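You operate a simulated robot arm through the tools that you are given. There is no shell and no other tool. Be economical: measure what you need, move in short steps, check, and stop when the job is done.

You run a simulated robot arm. Do the job below in one go: nothing can be reset, and whatever is moved stays where it is left.

JOB
Move the two toothbrushes from the cups into the brush stand, each in the well of its colour.
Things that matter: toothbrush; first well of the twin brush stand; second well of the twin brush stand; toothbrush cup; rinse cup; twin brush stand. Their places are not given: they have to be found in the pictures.

The check looks at the end state, three seconds after you hand in, the way a careful person would. Anything else that was tipped, shoved, dropped, spilled or broken makes it a failure.

ROBOT AND FRAMES
A 6-joint arm with a two-finger parallel gripper, fixed in place. Base frame: the origin is at the foot of the arm, x ahead of it, y to its left, z up; the work surface is at about z = 0. Readings come in m, degrees, newtons and seconds.
With the tool pointing down near the work surface it reaches from about 0.12 to 0.5 m from the base axis. Its first joint turns from -72.0 to 72.0 degrees. Payload 0.65 kg.
The TCP is the grasp point between the finger pads, 0.025 m short of the fingertips. In the tool frame z runs along the fingers and y along their closing line. Largest opening 0.076 m; finger width 0.018, thickness 0.01; the body of the gripper, 0.036 by 0.078 m, starts 0.045 m behind the TCP.
Orientation is told as [roll, pitch, yaw] about the base's x, y, z axes, in that order, counted from this pose: with the fingers straight down and closing along the base's y, the tool's x points along the base's -x, its y along +y and its z along -z.

CONTROLS
- The arm moves only by the tool send_rows. Its argument "series" is a list of rows, each a list of 7 numbers: the opening, from 0 (shut) to 1 (fully open), then the shift along the base's x, y, z in m, then the turn, a rotation vector about the base's x, y, z in degrees. In form: [[claw, tx, ty, tz, wx, wy, wz], ...]. A call has 1 to 12 rows; each row shifts and turns the commanded pose from where the row before left it. A row lasts 0.2 s, in which the tool goes at most 0.05 m and 8.6 degrees; a call with a longer step from one row to the next is refused whole, and so is a gripper value outside its range. Where a pose cannot be reached the arm comes as near as it can. A force on the tool above 40 N (or 10 N above the force at the start of the call, whichever is more), or a blocked arm, ends the call early, and 0.2 s more pass. Each finger travels about 0.108 m/s and halts on what it meets, pressing with about 21 N; the grip force reading is that of the motor and also rises with nothing between the fingers. The clock runs only during rows and for 0.2 s after the last one: add rows that do not move to give the fingers time. It gives the time, the measured TCP pose, the force on the tool (base axes), the opening and the grip force at its end, in the units of the frame above (readings bear some noise).
- Cameras (640 x 400 px; columns grow to the right, rows downward): "scene" is fixed at [0.0504, 0.2602, 0.4259]; the picture's right is [-0.85, -0.53, 0.00], its down [-0.19, 0.30, -0.93] and it looks along [0.49, -0.79, -0.36] (base axes); focal length 220 px, centre (320, 200). "wrist" rides on the gripper at [-0.028, 0, -0.045] in the tool frame; the picture's right is [0.00, -1.00, 0.00], its down [0.97, 0.00, -0.24] and it looks along [0.24, 0.00, 0.97] (tool axes); focal length 218 px, centre (320, 200).
- get_image(camera): a new picture of that camera. The clock stands still meanwhile.
- pixel_to_xyz(camera, pixels): there is no depth. For up to 12 entries [column, row, z] of the newest picture of that camera ("zoom" is the newest enlarged one), the place [x, y] in the base frame at which the ray of that pixel passes the height z, good to about 0.003 m. The clock stands still meanwhile.
- close_up(camera, box): a new picture of the part [left, top, right, bottom] of that camera's present view, enlarged. The clock stands still meanwhile.
- hand_in(): hands the job in; it is judged then, once.

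Keep the steps short. Do not move on a guess: measure, check each grasp and each placing, and mend mistakes. In all there are 80 turns and 34 pictures (those below and enlarged ones count). Leave the gripper open and the arm clear of the work at the hand-in unless told otherwise, and finish with a single line.

The tools are called after ">>>" by a JSON object that holds its "op" and its "data". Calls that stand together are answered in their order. send_rows: Moves the arm, as the interface text tells. Its arguments: {"type":"object","properties":{"series":{"type":"array"}},"required":["series"]} The other tools are called the same way: get_image (camera) takes a picture; pixel_to_xyz (camera, pixels) gives the place at which the rays of pixels pass given heights; close_up (camera, box) takes an enlarged picture of a part of a camera's view; hand_in () hands the job in.

At the start:

```text
t: 0.0
tcp_pos: [0.2435, -0.104, 0.39]
tool_rot: [0.0, 0.0, 0.0]
ft_force: [0.2, -0.4, 0.2]
gripper_width: 0.0757
finger_force: 0.1
```

scene: 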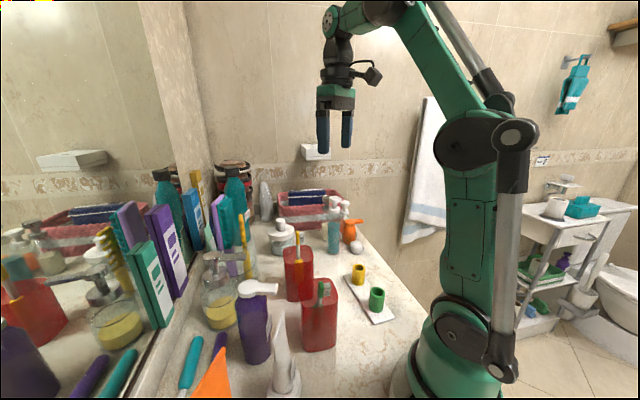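
wrist: 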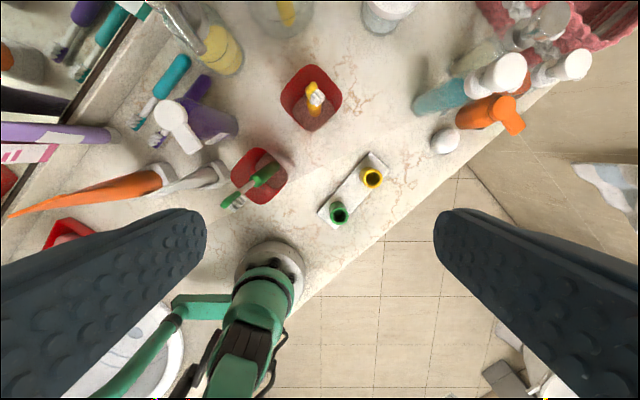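

I see two red cups: one at wrist (312,97) with a yellow brush, one at (260,177) with a green brush. The stand has a green well at (339,212) and a yellow one at (371,178). I'll take enlarged pictures to measure them.

>>> {"op": "close_up", "data": {"camera": "wrist", "box": [200, 50, 420, 240]}}

>>> {"op": "close_up", "data": {"camera": "scene", "box": [230, 200, 430, 380]}}

```text
2.11 times, centred on (310, 145) of wrist
```

zoom: 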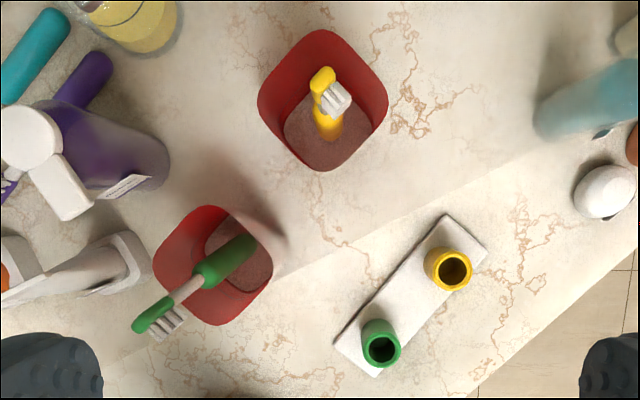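

```text
2.22 times, centred on (330, 290) of scene
```

zoom: 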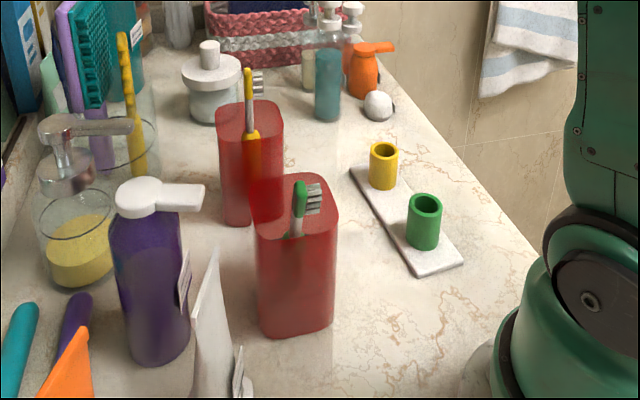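

I'll triangulate the well rims, cup rims and brush ends from both cameras.

>>> {"op": "pixel_to_xyz", "data": {"camera": "wrist", "pixels": [[339.4, 215, 0.02], [339.4, 215, 0.05], [373.6, 178, 0.02], [373.6, 178, 0.05], [311.5, 97.5, 0.0], [311.5, 97.5, 0.1], [259, 176, 0.0], [259, 176, 0.1], [311.5, 86, 0.1], [311.5, 86, 0.16], [224, 207, 0.1], [224, 207, 0.16]]}}

>>> {"op": "pixel_to_xyz", "data": {"camera": "zoom", "pixels": [[427, 203, 0.02], [427, 203, 0.05], [384, 152, 0.02], [384, 152, 0.05], [296, 200, 0.08], [296, 200, 0.1], [250, 118, 0.08], [250, 118, 0.1], [249, 70, 0.1], [249, 70, 0.16], [299, 184, 0.1], [299, 184, 0.16]]}}

```text
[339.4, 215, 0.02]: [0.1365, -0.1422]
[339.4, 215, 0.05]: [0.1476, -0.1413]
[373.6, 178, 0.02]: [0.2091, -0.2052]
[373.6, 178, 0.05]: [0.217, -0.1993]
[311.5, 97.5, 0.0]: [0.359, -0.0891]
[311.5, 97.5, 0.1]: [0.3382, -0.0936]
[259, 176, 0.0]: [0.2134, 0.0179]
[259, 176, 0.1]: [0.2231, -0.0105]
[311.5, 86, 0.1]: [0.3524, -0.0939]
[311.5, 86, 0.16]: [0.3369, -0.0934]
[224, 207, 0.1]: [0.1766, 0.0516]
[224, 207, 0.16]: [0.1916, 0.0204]
```

```text
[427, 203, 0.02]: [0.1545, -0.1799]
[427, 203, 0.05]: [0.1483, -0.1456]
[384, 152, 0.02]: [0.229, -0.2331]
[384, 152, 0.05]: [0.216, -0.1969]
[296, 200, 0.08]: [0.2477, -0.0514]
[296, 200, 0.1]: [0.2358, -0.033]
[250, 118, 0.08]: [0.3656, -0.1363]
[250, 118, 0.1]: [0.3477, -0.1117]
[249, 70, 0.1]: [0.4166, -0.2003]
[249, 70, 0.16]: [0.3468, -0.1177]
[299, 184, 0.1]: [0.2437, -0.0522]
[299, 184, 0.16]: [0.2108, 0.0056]
```

Measured: well rims at z≈0.05, green (0.149,-0.142) and yellow (0.217,-0.198). Cup rims are at z≈0.12, with the green brush's cup centred at (0.225,-0.016) and the yellow's at (0.334,-0.094). The yellow brush is nearly upright with its tip at z≈0.177, and the green leans about 18°. Next I move over the yellow one at z≈0.30 for a closer look.

>>> {"op": "send_rows", "data": {"series": [[1, 0.03, 0.003, -0.03, 0, 0, 0], [1, 0.03, 0.003, -0.03, 0, 0, 0], [1, 0.028, 0.004, -0.03, 0, 0, 0], [1, 0, 0, 0, 0, 0, 0]]}}

>>> {"op": "get_image", "data": {"camera": "wrist"}}

>>> {"op": "close_up", "data": {"camera": "scene", "box": [260, 210, 360, 300]}}

```text
t: 1.0
tcp_pos: [0.3323, -0.0946, 0.2998]
tool_rot: [0.0, 0.0, 0.0]
ft_force: [0.1, -0.4, 0.3]
gripper_width: 0.0759
finger_force: 0.0
```

```text
29 pictures are left
```

wrist: 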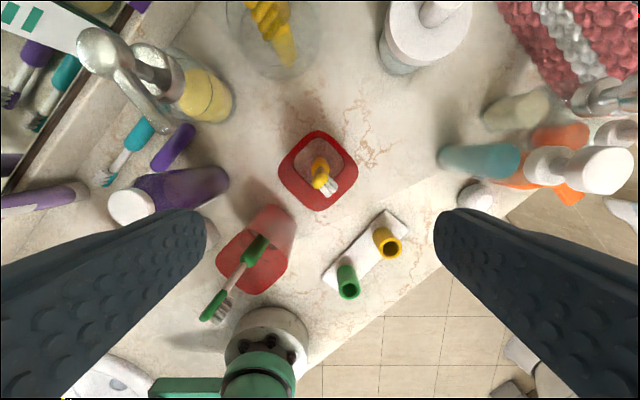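

```text
4.44 times, centred on (310, 255) of scene
```

zoom: 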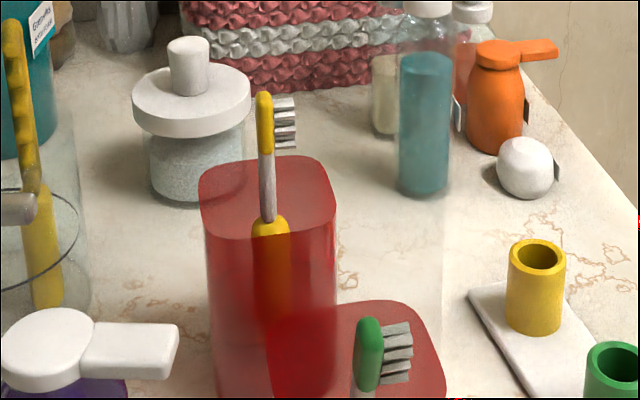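

A closer wrist view of the yellow brush will give its position and bristle direction.

>>> {"op": "close_up", "data": {"camera": "wrist", "box": [260, 120, 380, 220]}}

```text
4.00 times, centred on (320, 170) of wrist
```

zoom: 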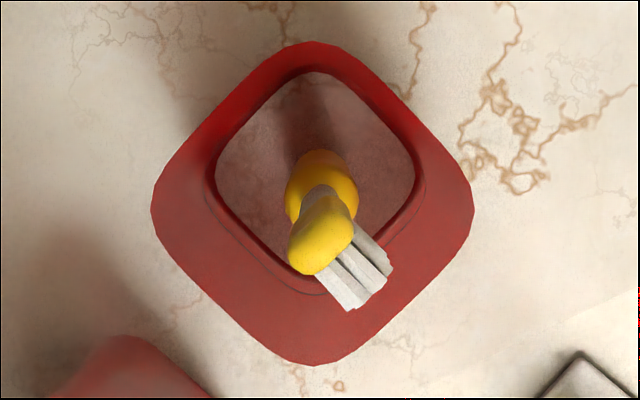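

>>> {"op": "pixel_to_xyz", "data": {"camera": "zoom", "pixels": [[312, 250, 0.17], [312, 250, 0.18], [323, 190, 0.11], [323, 190, 0.13], [345, 262, 0.165], [365, 285, 0.165], [310, 204, 0.12]]}}

>>> {"op": "pixel_to_xyz", "data": {"camera": "scene", "pixels": [[297.5, 232, 0.17], [297.5, 232, 0.18], [298.4, 260, 0.11], [298.4, 260, 0.13], [297.8, 244.5, 0.15], [297.8, 244.5, 0.16]]}}

```text
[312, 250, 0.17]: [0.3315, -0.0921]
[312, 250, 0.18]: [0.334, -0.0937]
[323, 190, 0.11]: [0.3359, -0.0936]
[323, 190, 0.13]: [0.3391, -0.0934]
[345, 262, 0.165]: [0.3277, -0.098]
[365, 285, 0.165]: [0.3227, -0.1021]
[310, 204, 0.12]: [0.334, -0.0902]
```

```text
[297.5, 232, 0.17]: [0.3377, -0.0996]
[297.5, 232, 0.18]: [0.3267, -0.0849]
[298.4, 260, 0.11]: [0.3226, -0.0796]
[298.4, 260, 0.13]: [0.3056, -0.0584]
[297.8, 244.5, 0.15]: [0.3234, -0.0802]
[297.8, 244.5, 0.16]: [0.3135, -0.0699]
```

The yellow brush is upright at about (0.333,-0.093), with its head from z≈0.14 to 0.175 and bristles pointing at 219°. I turn the tool 39° about z so the fingers close across the head's sides, and come down to z≈0.22 to check the centring.

>>> {"op": "send_rows", "data": {"series": [[1, 0, 0, 0, 0, 0, 7.8], [1, 0, 0, 0, 0, 0, 7.8], [1, 0, 0, 0, 0, 0, 7.8], [0.8, 0, 0, -0.02, 0, 0, 7.8], [0.7, 0, 0, -0.03, 0, 0, 7.8], [0.6, 0, 0, -0.02, 0, 0, 0], [0.6, 0, 0, 0, 0, 0, 0]]}}

>>> {"op": "get_image", "data": {"camera": "wrist"}}

```text
t: 2.6
tcp_pos: [0.33, -0.0916, 0.2284]
tool_rot: [0.0, -0.1, 39.2]
ft_force: [-0.1, -0.7, 0.0]
gripper_width: 0.0456
finger_force: 0.0
```

```text
26 pictures are left
```

wrist: 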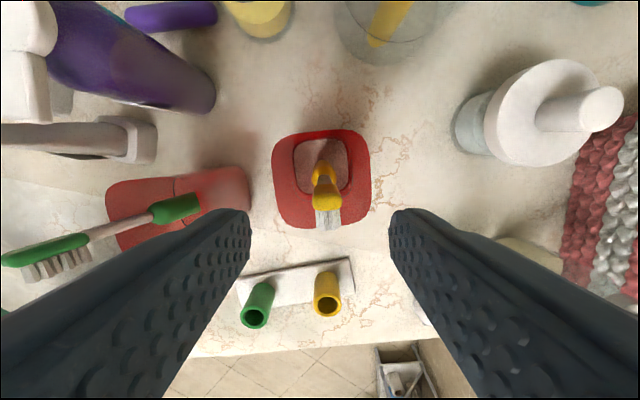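

The bristles now point straight down in the picture and the head is at column 326, about 3 mm right of the finger centre. I correct that and lower to z≈0.153, which keeps the tips above the cup rim.

>>> {"op": "send_rows", "data": {"series": [[0.6, 0.002, -0.0022, -0.025, 0, 0, 0], [0.6, 0, 0, -0.025, 0, 0, 0], [0.6, 0, 0, -0.025, 0, 0, 0], [0.6, 0, 0, 0, 0, 0, 0]]}}

>>> {"op": "get_image", "data": {"camera": "wrist"}}

>>> {"op": "close_up", "data": {"camera": "scene", "box": [260, 190, 360, 280]}}

```text
t: 3.6
tcp_pos: [0.3324, -0.0939, 0.1552]
tool_rot: [0.0, -0.1, 39.0]
ft_force: [-0.2, 0.7, 0.0]
gripper_width: 0.0456
finger_force: 0.0
```

```text
25 pictures are left
```

wrist: 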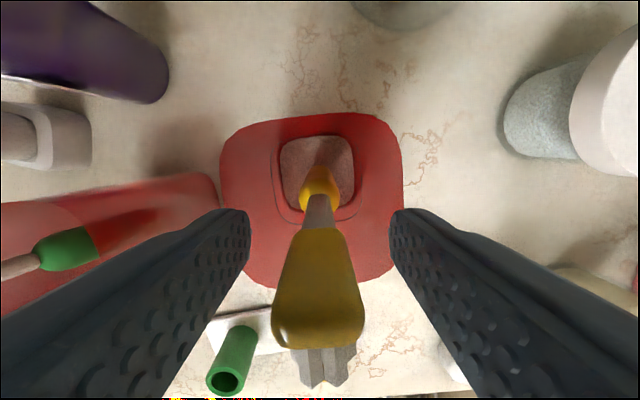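

```text
4.44 times, centred on (310, 235) of scene
```

zoom: 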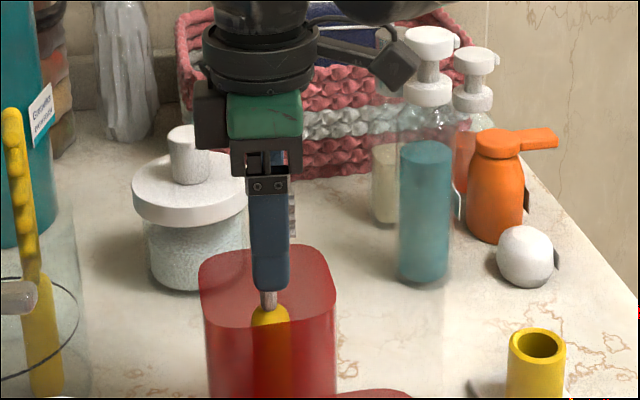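

The head is centred between the pads (column 319). I go 4 mm lower and close.

>>> {"op": "send_rows", "data": {"series": [[0.6, 0, 0, -0.004, 0, 0, 0], [0.3, 0, 0, 0, 0, 0, 0], [0, 0, 0, 0, 0, 0, 0], [0, 0, 0, 0, 0, 0, 0], [0, 0, 0, 0, 0, 0, 0]]}}

```text
t: 4.8
tcp_pos: [0.3334, -0.0946, 0.1505]
tool_rot: [0.0, 0.0, 39.0]
ft_force: [-0.2, 0.0, -1.1]
gripper_width: 0.014
finger_force: 21.0
```

The gripper holds something 14 mm wide, so the head is gripped. I lift it straight up by 0.15 m in steps.

>>> {"op": "send_rows", "data": {"series": [[0, 0, 0, 0.015, 0, 0, 0], [0, 0, 0, 0.025, 0, 0, 0], [0, 0, 0, 0.03, 0, 0, 0], [0, 0, 0, 0.03, 0, 0, 0], [0, 0, 0, 0.03, 0, 0, 0], [0, 0, 0, 0.03, 0, 0, 0], [0, 0, 0, 0, 0, 0, 0]]}}

>>> {"op": "get_image", "data": {"camera": "scene"}}

>>> {"op": "get_image", "data": {"camera": "wrist"}}

```text
t: 6.4
tcp_pos: [0.3321, -0.0956, 0.31]
tool_rot: [0.0, 0.0, 39.0]
ft_force: [-1.1, 0.2, -0.5]
gripper_width: 0.0146
finger_force: 20.8
```

```text
23 pictures are left
```

scene: 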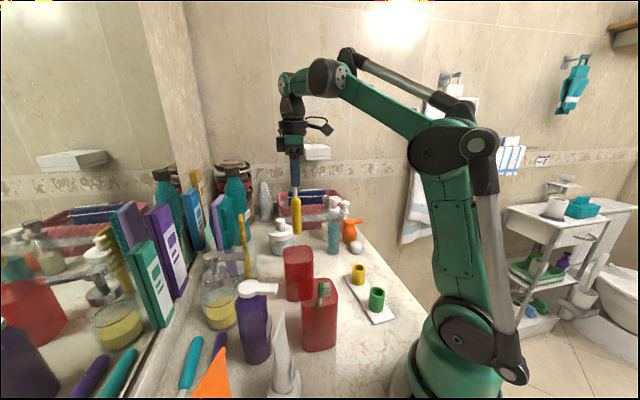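

```text
22 pictures are left
```

wrist: 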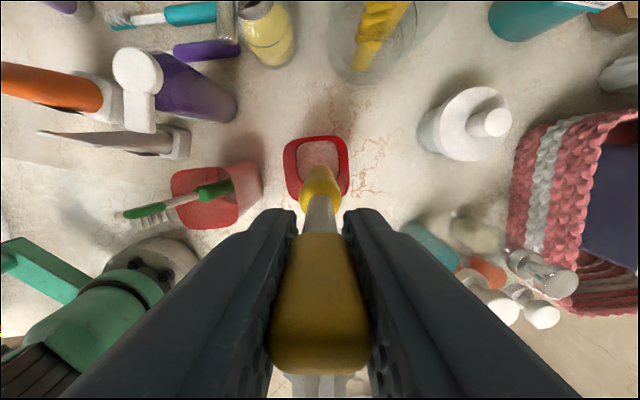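

The yellow brush hangs straight down. Its lower end is at scene (297,233), about 0.135 m below the TCP. I carry it at this height to above the yellow well (0.217,-0.198), then lower to TCP z≈0.24.

>>> {"op": "send_rows", "data": {"series": [[0, -0.0288, -0.0256, 0, 0, 0, 0], [0, -0.0288, -0.0256, 0, 0, 0, 0], [0, -0.0288, -0.0256, 0, 0, 0, 0], [0, -0.0288, -0.0256, 0, 0, 0, 0], [0, 0, 0, -0.03, 0, 0, 0], [0, 0, 0, -0.03, 0, 0, 0], [0, 0, 0, 0, 0, 0, 0], [0, 0, 0, 0, 0, 0, 0]]}}

>>> {"op": "close_up", "data": {"camera": "scene", "box": [310, 180, 430, 320]}}

>>> {"op": "close_up", "data": {"camera": "wrist", "box": [240, 120, 400, 260]}}

```text
t: 8.2
tcp_pos: [0.2172, -0.1977, 0.2512]
tool_rot: [0.1, 0.0, 39.0]
ft_force: [0.4, -0.3, -0.3]
gripper_width: 0.0145
finger_force: 21.2
```

```text
2.86 times, centred on (370, 250) of scene
```

zoom: 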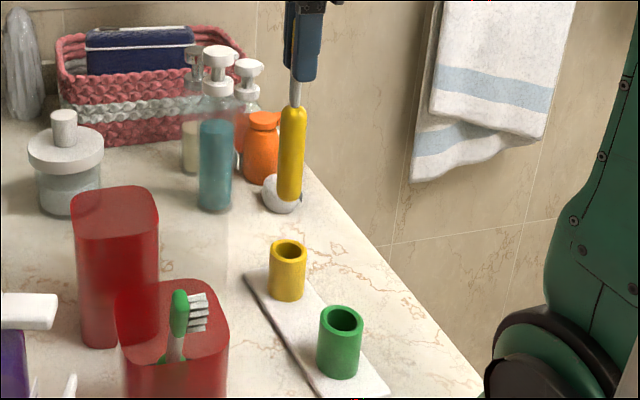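

```text
2.86 times, centred on (320, 190) of wrist
```

zoom: 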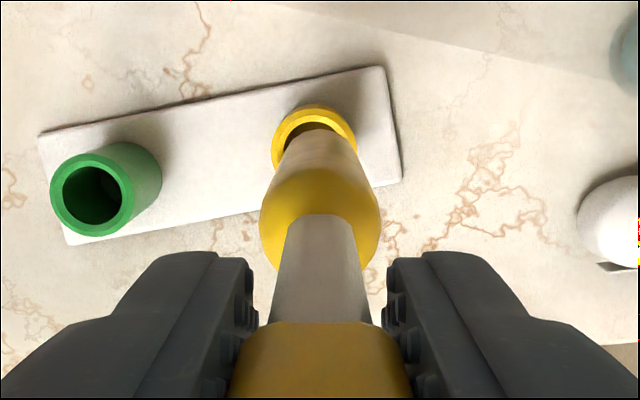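

The brush is vertical and the lower end is near the well axis. The fit is tight, roughly a 21 mm handle in a 25 mm bore, so I look closer and measure.

>>> {"op": "close_up", "data": {"camera": "wrist", "box": [285, 145, 355, 190]}}

>>> {"op": "close_up", "data": {"camera": "scene", "box": [324, 225, 394, 290]}}

```text
8.89 times, centred on (320, 168) of wrist
```

zoom: 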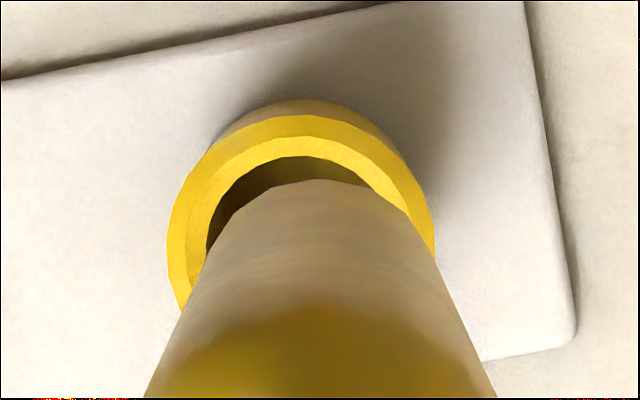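

```text
6.15 times, centred on (359, 258) of scene
```

zoom: 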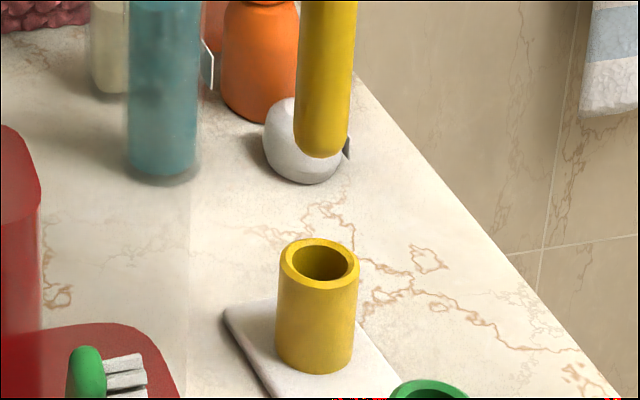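

Both views agree that the well axis lies about 4 mm toward -x from the brush axis (scene offset ≈+1.1 px, wrist offset ≈-2.4 px). I correct by (-0.004, 0) and lower so the tip sits about 1.5 cm above the rim.

>>> {"op": "send_rows", "data": {"series": [[0, -0.004, 0.0001, 0, 0, 0, 0], [0, 0, 0, -0.025, 0, 0, 0], [0, 0, 0, -0.023, 0, 0, 0], [0, 0, 0, 0, 0, 0, 0], [0, 0, 0, 0, 0, 0, 0]]}}

>>> {"op": "close_up", "data": {"camera": "wrist", "box": [285, 145, 355, 190]}}

>>> {"op": "close_up", "data": {"camera": "scene", "box": [324, 225, 394, 290]}}

```text
t: 9.4
tcp_pos: [0.2134, -0.1983, 0.2045]
tool_rot: [0.1, 0.0, 39.0]
ft_force: [0.2, -0.3, -0.9]
gripper_width: 0.0145
finger_force: 20.4
```

```text
8.89 times, centred on (320, 168) of wrist
```

zoom: 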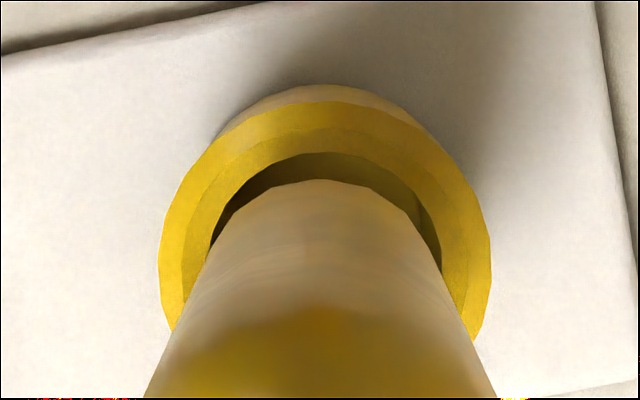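

```text
6.15 times, centred on (359, 258) of scene
```

zoom: 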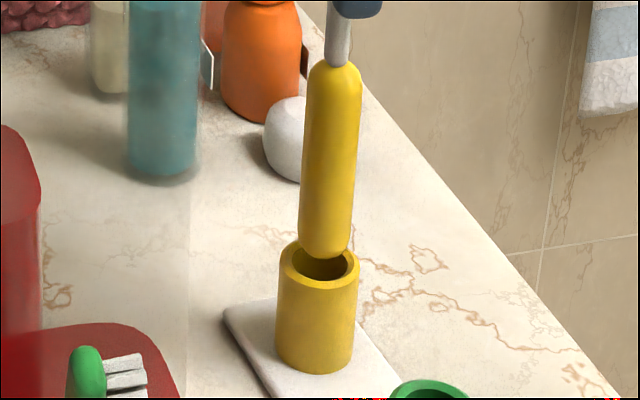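

The brush now looks centred to about 0.5–1 mm and vertical. I nudge it (+0.0006,+0.0003) and lower slowly into the well, watching the force.

>>> {"op": "send_rows", "data": {"series": [[0, 0.0006, 0.0003, -0.005, 0, 0, 0], [0, 0, 0, -0.007, 0, 0, 0], [0, 0, 0, -0.007, 0, 0, 0], [0, 0, 0, -0.007, 0, 0, 0], [0, 0, 0, 0, 0, 0, 0]]}}

>>> {"op": "close_up", "data": {"camera": "scene", "box": [324, 225, 394, 290]}}

```text
t: 10.6
tcp_pos: [0.2142, -0.1979, 0.1779]
tool_rot: [-0.1, -0.1, 39.0]
ft_force: [-0.1, 0.3, 0.3]
gripper_width: 0.0144
finger_force: 20.9
```

```text
6.15 times, centred on (359, 258) of scene
```

zoom: 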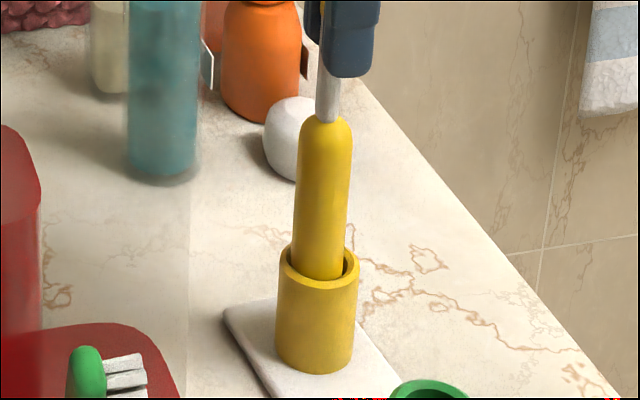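

The end has entered the bore with almost no force. I keep lowering in small steps until the force shows it reaches the floor.

>>> {"op": "send_rows", "data": {"series": [[0, 0, 0, -0.006, 0, 0, 0], [0, 0, 0, -0.006, 0, 0, 0], [0, 0, 0, -0.006, 0, 0, 0], [0, 0, 0, -0.004, 0, 0, 0], [0, 0, 0, 0, 0, 0, 0]]}}

```text
t: 11.8
tcp_pos: [0.2139, -0.197, 0.1548]
tool_rot: [0.0, 0.0, 39.1]
ft_force: [0.2, -0.7, -0.6]
gripper_width: 0.0144
finger_force: 20.8
```

>>> {"op": "send_rows", "data": {"series": [[0, 0, 0, -0.003, 0, 0, 0], [0, 0, 0, -0.003, 0, 0, 0], [0, 0, 0, 0, 0, 0, 0]]}}

```text
t: 12.6
tcp_pos: [0.2138, -0.1971, 0.1487]
tool_rot: [-0.1, 0.0, 39.0]
ft_force: [0.9, 0.0, 19.8]
gripper_width: 0.0146
finger_force: 21.3
```

The force is 19.8 N upward, so the brush is on the well floor. I ease up 2 mm, open partway and wait.

>>> {"op": "send_rows", "data": {"series": [[0, 0, 0, 0.002, 0, 0, 0], [0.3, 0, 0, 0, 0, 0, 0], [0.6, 0, 0, 0, 0, 0, 0], [0.6, 0, 0, 0, 0, 0, 0], [0.6, 0, 0, 0, 0, 0, 0]]}}

>>> {"op": "get_image", "data": {"camera": "wrist"}}

```text
t: 13.8
tcp_pos: [0.2134, -0.1984, 0.1514]
tool_rot: [0.2, 0.0, 39.0]
ft_force: [0.0, 0.5, 0.6]
gripper_width: 0.0453
finger_force: 0.2
```

```text
14 pictures are left
```

wrist: 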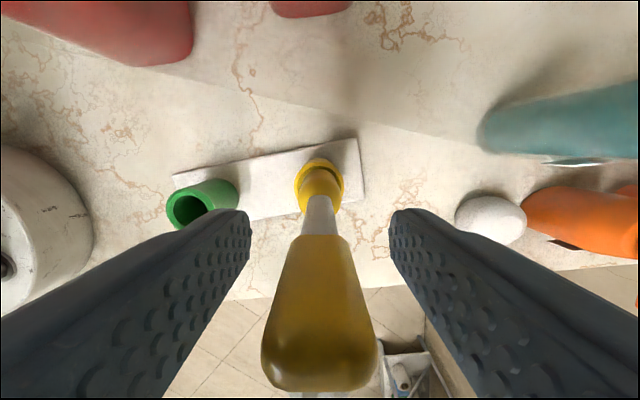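

The yellow brush stands in the yellow well and the head is free. I rise clear, then move above the green cup (0.21,0.0) at z≈0.30 to measure the green brush.

>>> {"op": "send_rows", "data": {"series": [[0.6, 0, 0, 0.03, 0, 0, 0], [0.6, 0, 0, 0.04, 0, 0, 0], [0.6, 0, 0, 0.04, 0, 0, 0], [0.6, 0, 0, 0.04, 0, 0, 0], [0.6, 0, 0.04, 0, 0, 0, 0], [0.6, 0, 0.04, 0, 0, 0, 0], [0.6, 0, 0.04, 0, 0, 0, 0], [0.6, 0, 0.04, 0, 0, 0, 0], [0.6, 0, 0.038, 0, 0, 0, 0], [0.6, 0, 0, 0, 0, 0, 0]]}}

>>> {"op": "get_image", "data": {"camera": "wrist"}}

>>> {"op": "close_up", "data": {"camera": "scene", "box": [280, 230, 400, 360]}}

```text
t: 16.0
tcp_pos: [0.2133, -0.001, 0.3008]
tool_rot: [0.0, 0.0, 39.0]
ft_force: [0.0, 0.4, 0.7]
gripper_width: 0.0457
finger_force: 0.0
```

```text
13 pictures are left
```

wrist: 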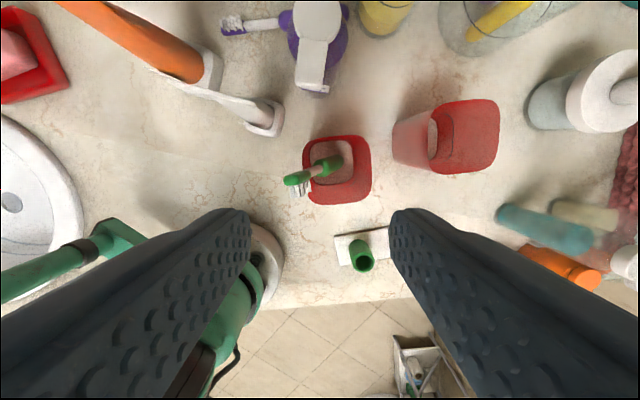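

```text
3.08 times, centred on (340, 295) of scene
```

zoom: 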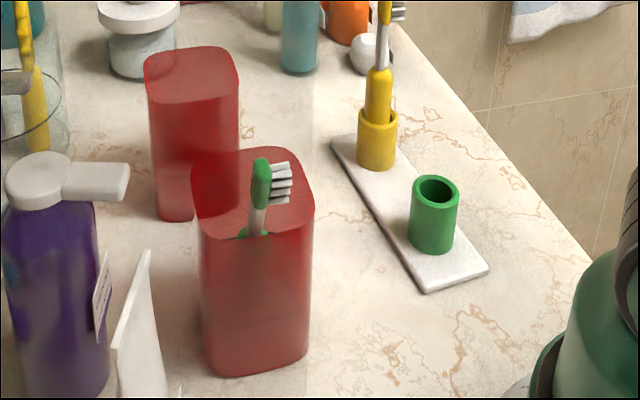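

Close-up of the green brush in the wrist view to get its head and axis.

>>> {"op": "close_up", "data": {"camera": "wrist", "box": [280, 130, 380, 210]}}

```text
5.00 times, centred on (330, 170) of wrist
```

zoom: 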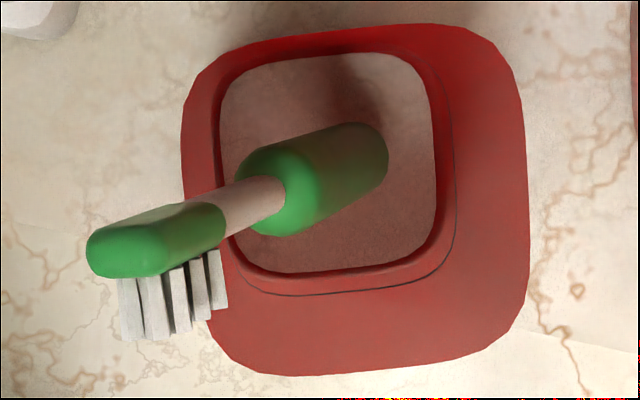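

>>> {"op": "pixel_to_xyz", "data": {"camera": "wrist", "pixels": [[286, 179, 0.16], [286, 179, 0.17], [286, 179, 0.18], [310.4, 174.4, 0.13], [310.4, 174.4, 0.14], [310.4, 174.4, 0.15], [322, 169, 0.09], [322, 169, 0.1], [337, 161.5, 0.015], [337, 161.5, 0.03]]}}

>>> {"op": "pixel_to_xyz", "data": {"camera": "scene", "pixels": [[321.1, 282, 0.16], [321.1, 282, 0.17], [321.1, 282, 0.18], [319.8, 296.6, 0.13], [319.8, 296.6, 0.14], [319.8, 296.6, 0.15], [318.2, 306.7, 0.1], [318.2, 306.7, 0.11], [318.2, 306.7, 0.12]]}}

```text
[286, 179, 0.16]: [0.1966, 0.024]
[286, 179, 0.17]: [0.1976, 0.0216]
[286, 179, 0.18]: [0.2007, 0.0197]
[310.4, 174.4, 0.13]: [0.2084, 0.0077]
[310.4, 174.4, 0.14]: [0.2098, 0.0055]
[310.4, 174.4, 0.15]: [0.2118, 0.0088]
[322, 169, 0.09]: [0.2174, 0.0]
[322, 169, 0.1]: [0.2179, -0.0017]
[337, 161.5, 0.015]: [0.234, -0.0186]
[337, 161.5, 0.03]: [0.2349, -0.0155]
```

```text
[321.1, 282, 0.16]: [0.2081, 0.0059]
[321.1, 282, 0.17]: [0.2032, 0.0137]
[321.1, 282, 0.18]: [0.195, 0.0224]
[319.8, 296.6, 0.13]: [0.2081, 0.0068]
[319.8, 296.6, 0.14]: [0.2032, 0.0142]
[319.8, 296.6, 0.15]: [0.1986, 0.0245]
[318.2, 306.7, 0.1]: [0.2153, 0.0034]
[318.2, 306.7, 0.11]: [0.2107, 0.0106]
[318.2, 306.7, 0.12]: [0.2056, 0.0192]
```

Triangulated green brush: tip (0.199,0.020,0.176), foot (0.234,-0.018,0.02). It leans 18.3° toward azimuth 132.6°, and the bristles lie across that lean. I align the tool with the axis (yaw +3.6°, tilt 18.3°) and go to a point 6 cm out along the axis.

>>> {"op": "send_rows", "data": {"series": [[0.6, 0, 0, 0, 0, 0, 3.6], [0.6, 0, 0, 0, -4.5, -4.13, 0], [0.6, 0, 0, 0, -4.5, -4.13, 0], [0.6, 0, 0, 0, -4.5, -4.14, 0], [0.6, -0.0114, 0.0151, -0.03, 0, 0, 0], [0.6, -0.0114, 0.0152, -0.03, 0, 0, 0], [0.6, 0, 0, -0.027, 0, 0, 0], [0.6, 0, 0, 0, 0, 0, 0]]}}

>>> {"op": "get_image", "data": {"camera": "wrist"}}

```text
t: 17.8
tcp_pos: [0.1915, 0.0299, 0.2142]
tool_rot: [-18.2, 0.0, 42.5]
ft_force: [-0.8, 0.7, 0.1]
gripper_width: 0.0456
finger_force: 0.1
```

```text
10 pictures are left
```

wrist: 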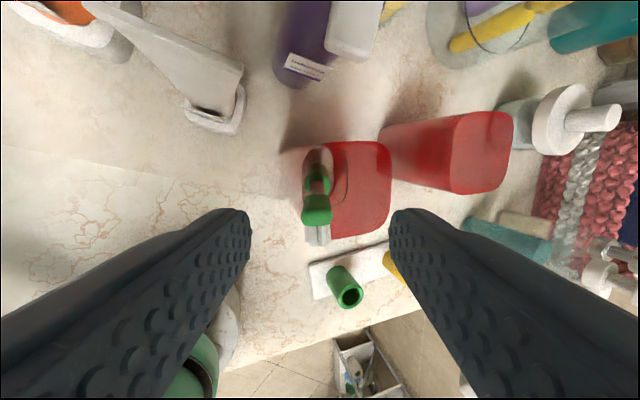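

The brush now lies along the tool axis, with the head at column 317, about 1 mm left of centre. I advance 6 cm along the axis with that correction.

>>> {"op": "send_rows", "data": {"series": [[0.6, 0.004, -0.0044, -0.0191, 0, 0, 0], [0.6, 0.004, -0.0044, -0.0191, 0, 0, 0], [0.6, 0.0041, -0.0044, -0.0191, 0, 0, 0], [0.6, 0, 0, 0, 0, 0, 0]]}}

>>> {"op": "get_image", "data": {"camera": "wrist"}}

```text
t: 18.8
tcp_pos: [0.2029, 0.0179, 0.1548]
tool_rot: [-18.4, 0.0, 42.7]
ft_force: [-0.2, -0.8, 0.2]
gripper_width: 0.0459
finger_force: 0.1
```

```text
9 pictures are left
```

wrist: 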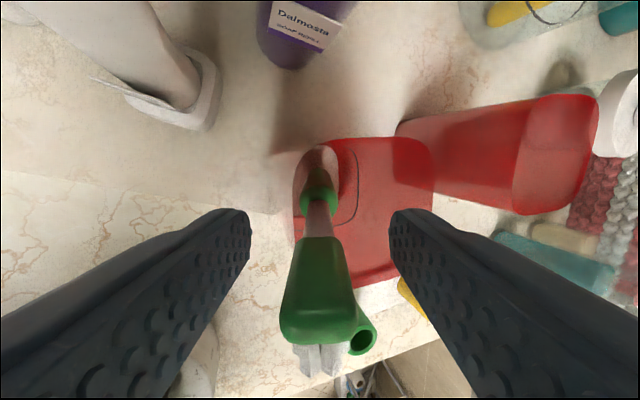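

The head is centred between the pads (column 319) and the tips are clear of the rim. I close.

>>> {"op": "send_rows", "data": {"series": [[0.4, 0, 0, 0, 0, 0, 0], [0.2, 0, 0, 0, 0, 0, 0], [0, 0, 0, 0, 0, 0, 0], [0, 0, 0, 0, 0, 0, 0], [0, 0, 0, 0, 0, 0, 0]]}}

```text
t: 20.0
tcp_pos: [0.204, 0.017, 0.1568]
tool_rot: [-18.3, 0.0, 42.6]
ft_force: [-1.0, -0.3, 0.0]
gripper_width: 0.0141
finger_force: 21.1
```

It holds 14.1 mm. The thick handle would catch on the rim if I pulled along the lean, so I lift a few mm. Then I bring the brush upright about its foot, toward the cup centre, while rising slightly.

>>> {"op": "send_rows", "data": {"series": [[0, 0, 0, 0.005, 0, 0, 0], [0, 0.0042, -0.0052, 0.003, 2.25, 2.07, 0], [0, 0.0042, -0.0052, 0.003, 2.25, 2.07, 0], [0, 0.0042, -0.0052, 0.003, 2.25, 2.07, 0], [0, 0.0042, -0.0052, 0.003, 2.25, 2.07, 0], [0, 0.0042, -0.0052, 0.003, 2.25, 2.07, 0], [0, 0.004, -0.005, 0.003, 2.25, 2.05, 0], [0, 0, 0, 0, 0, 0, 0]]}}

>>> {"op": "close_up", "data": {"camera": "scene", "box": [270, 210, 400, 360]}}

```text
t: 21.8
tcp_pos: [0.2271, -0.0142, 0.1801]
tool_rot: [0.0, 0.0, 42.6]
ft_force: [-0.7, 0.5, 0.4]
gripper_width: 0.0144
finger_force: 21.1
```

```text
2.67 times, centred on (335, 285) of scene
```

zoom: 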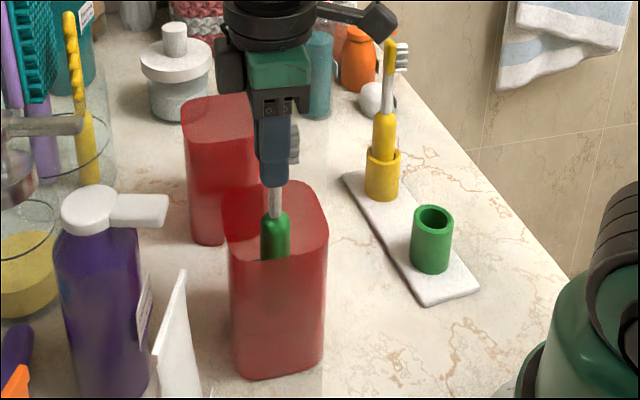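

The brush is upright and free inside the cup, and the cup has not moved. I lift 0.13 m and carry it to above the green well (0.146,-0.1415).

>>> {"op": "send_rows", "data": {"series": [[0, 0, 0, 0.03, 0, 0, 0], [0, 0, 0, 0.035, 0, 0, 0], [0, 0, 0, 0.035, 0, 0, 0], [0, 0, 0, 0.03, 0, 0, 0], [0, -0.0203, -0.0318, 0, 0, 0, 0], [0, -0.0203, -0.0318, 0, 0, 0, 0], [0, -0.0203, -0.0318, 0, 0, 0, 0], [0, -0.0203, -0.0318, 0, 0, 0, 0], [0, 0, 0, -0.03, 0, 0, 0], [0, 0, 0, -0.03, 0, 0, 0], [0, 0, 0, -0.03, 0, 0, 0], [0, 0, 0, 0, 0, 0, 0]]}}

>>> {"op": "close_up", "data": {"camera": "wrist", "box": [285, 145, 355, 190]}}

>>> {"op": "close_up", "data": {"camera": "scene", "box": [344, 245, 414, 310]}}

```text
t: 24.4
tcp_pos: [0.1468, -0.1399, 0.2197]
tool_rot: [0.0, 0.0, 42.7]
ft_force: [-0.6, -0.1, -0.3]
gripper_width: 0.014
finger_force: 21.3
```

```text
8.89 times, centred on (320, 168) of wrist
```

zoom: 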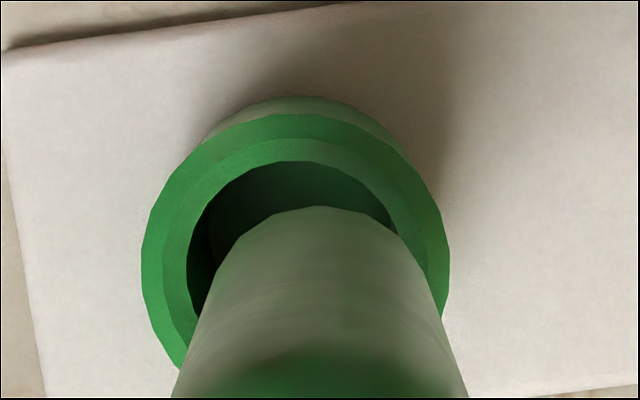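

```text
6.15 times, centred on (379, 278) of scene
```

zoom: 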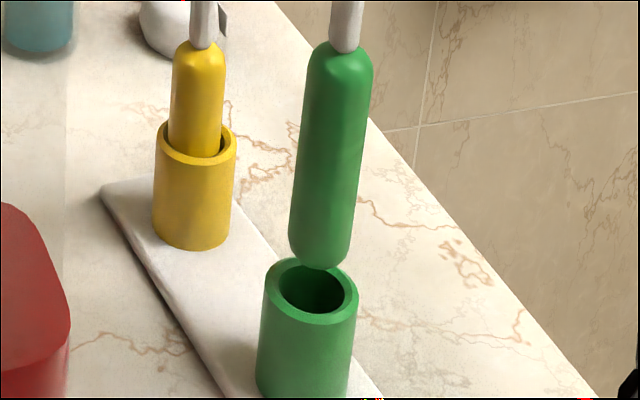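

The brush is vertical. Wrist: rim centre column 295 against handle 320, so about 2.7 mm toward tool +y. Scene: rim about 1 mm left. I shift (-0.0009,+0.0028), lower 1 cm and check.

>>> {"op": "send_rows", "data": {"series": [[0, -0.0009, 0.0028, 0, 0, 0, 0], [0, 0, 0, -0.01, 0, 0, 0], [0, 0, 0, 0, 0, 0, 0], [0, 0, 0, 0, 0, 0, 0]]}}

>>> {"op": "close_up", "data": {"camera": "wrist", "box": [285, 145, 355, 190]}}

>>> {"op": "close_up", "data": {"camera": "scene", "box": [344, 245, 414, 310]}}

```text
t: 25.4
tcp_pos: [0.1463, -0.1387, 0.2092]
tool_rot: [0.1, 0.0, 42.6]
ft_force: [0.8, 0.6, -0.2]
gripper_width: 0.0141
finger_force: 20.7
```

```text
8.89 times, centred on (320, 168) of wrist
```

zoom: 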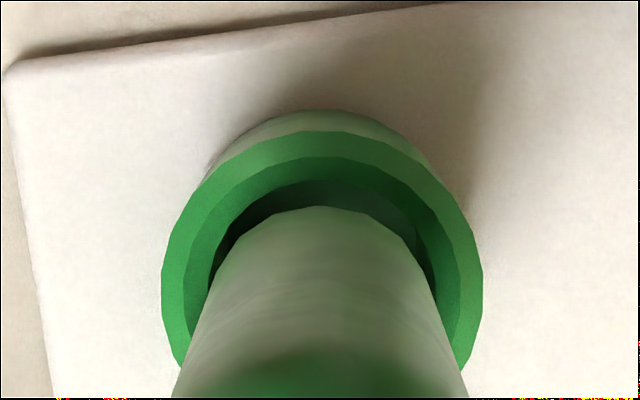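

```text
6.15 times, centred on (379, 278) of scene
```

zoom: 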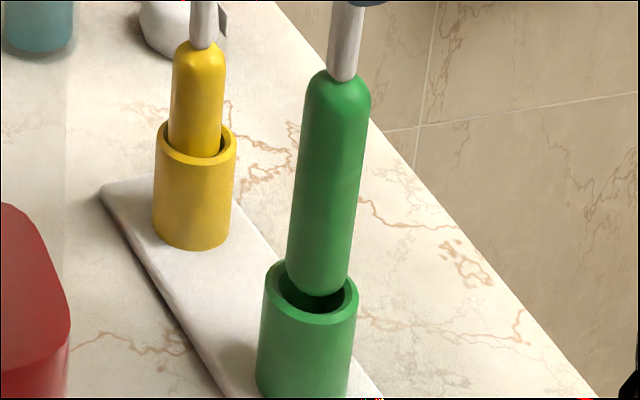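

Centred in the wrist view (rim 322 against handle 320), and within about 1 mm in the scene view. I nudge slightly and lower slowly into the bore.

>>> {"op": "send_rows", "data": {"series": [[0, 0.0005, 0.0003, -0.005, 0, 0, 0], [0, 0, 0, -0.007, 0, 0, 0], [0, 0, 0, -0.007, 0, 0, 0], [0, 0, 0, -0.007, 0, 0, 0], [0, 0, 0, -0.006, 0, 0, 0], [0, 0, 0, 0, 0, 0, 0]]}}

```text
t: 26.8
tcp_pos: [0.1473, -0.1363, 0.1773]
tool_rot: [0.0, 0.0, 42.7]
ft_force: [0.3, 0.1, 0.1]
gripper_width: 0.0143
finger_force: 20.7
```

Force is near zero and it is sliding in. I continue down to the floor, expected near TCP z≈0.155.

>>> {"op": "send_rows", "data": {"series": [[0, 0, 0, -0.006, 0, 0, 0], [0, 0, 0, -0.006, 0, 0, 0], [0, 0, 0, -0.004, 0, 0, 0], [0, 0, 0, -0.003, 0, 0, 0], [0, 0, 0, 0, 0, 0, 0]]}}

```text
t: 27.7
tcp_pos: [0.1491, -0.1389, 0.1616]
tool_rot: [0.0, 0.0, 42.6]
ft_force: [0.4, 1.2, 17.4]
gripper_width: 0.0143
finger_force: 21.1
stopped in row 4: the force on the tool passed its limit (the readings are from after the stop); the commanded pose is now the measured one
```

Contact of 17 N at z≈0.161. The grip on this brush is about 1 cm higher, so that fits the floor. I check with a picture before releasing.

>>> {"op": "close_up", "data": {"camera": "scene", "box": [324, 215, 424, 315]}}

```text
4.00 times, centred on (374, 265) of scene
```

zoom: 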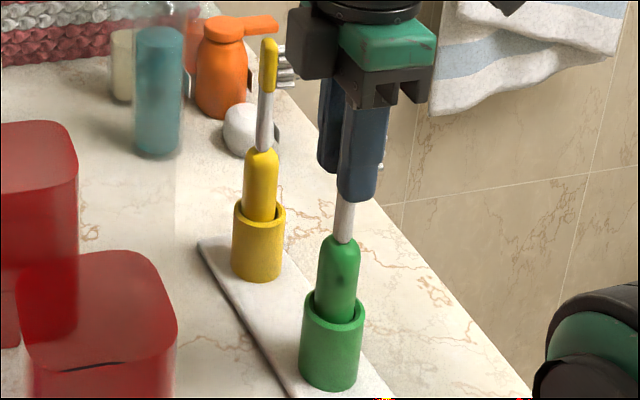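

The exposed handle length matches the yellow one once scaled for distance, so it is fully seated. I ease up 2 mm, open partway (clear of the yellow brush), wait, then rise.

>>> {"op": "send_rows", "data": {"series": [[0, 0, 0, 0.002, 0, 0, 0], [0.3, 0, 0, 0, 0, 0, 0], [0.5, 0, 0, 0, 0, 0, 0], [0.5, 0, 0, 0, 0, 0, 0], [0.5, 0, 0, 0, 0, 0, 0]]}}

>>> {"op": "send_rows", "data": {"series": [[0.5, 0, 0, 0.02, 0, 0, 0], [0.5, 0, 0, 0.03, 0, 0, 0], [0.5, 0, 0, 0.04, 0, 0, 0], [0.5, 0, 0, 0.04, 0, 0, 0], [1, 0.03, 0.02, 0.04, 0, 0, 0], [1, 0.03, 0.02, 0.03, 0, 0, 0], [1, 0, 0, 0, 0, 0, 0], [1, 0, 0, 0, 0, 0, 0]]}}

>>> {"op": "get_image", "data": {"camera": "scene"}}

```text
t: 28.9
tcp_pos: [0.1472, -0.1375, 0.1638]
tool_rot: [0.0, -0.1, 42.6]
ft_force: [-0.1, -0.6, -0.1]
gripper_width: 0.0381
finger_force: 0.2
```

```text
refused: row 5 steps farther than a row can; nothing moved
```

```text
2 pictures are left
```

scene: 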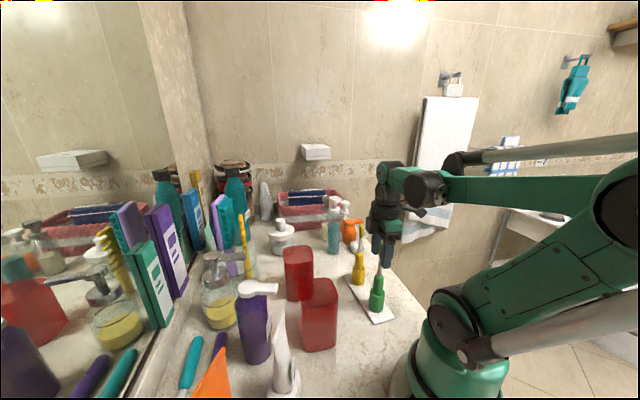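

The gripper has released, but the retreat was refused because one step was too long. I rise again with shorter steps.

>>> {"op": "send_rows", "data": {"series": [[0.5, 0, 0, 0.02, 0, 0, 0], [0.5, 0, 0, 0.03, 0, 0, 0], [0.5, 0, 0, 0.04, 0, 0, 0], [0.5, 0, 0, 0.04, 0, 0, 0], [1, 0.02, 0.01, 0.03, 0, 0, 0], [1, 0.02, 0.01, 0.03, 0, 0, 0], [1, 0, 0, 0, 0, 0, 0], [1, 0, 0, 0, 0, 0, 0]]}}

>>> {"op": "close_up", "data": {"camera": "scene", "box": [260, 200, 420, 370]}}

```text
t: 30.7
tcp_pos: [0.1864, -0.1165, 0.351]
tool_rot: [0.0, 0.0, 42.6]
ft_force: [0.2, 0.9, 0.5]
gripper_width: 0.0761
finger_force: 0.0
```

```text
2.35 times, centred on (340, 285) of scene
```

zoom: 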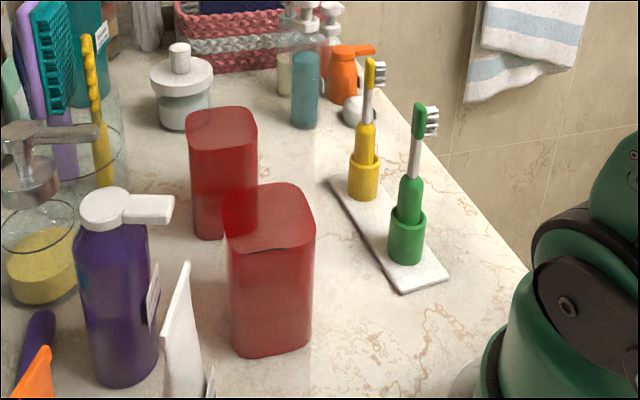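

Both brushes stand upright in the wells of their own colours. The cups and stand have not moved, the gripper is open and the arm is clear. I hand in.

>>> {"op": "hand_in", "data": {}}

```text
The job is handed in.
```

Done: the yellow brush is in the yellow well and the green brush is in the green well, and nothing else was disturbed.
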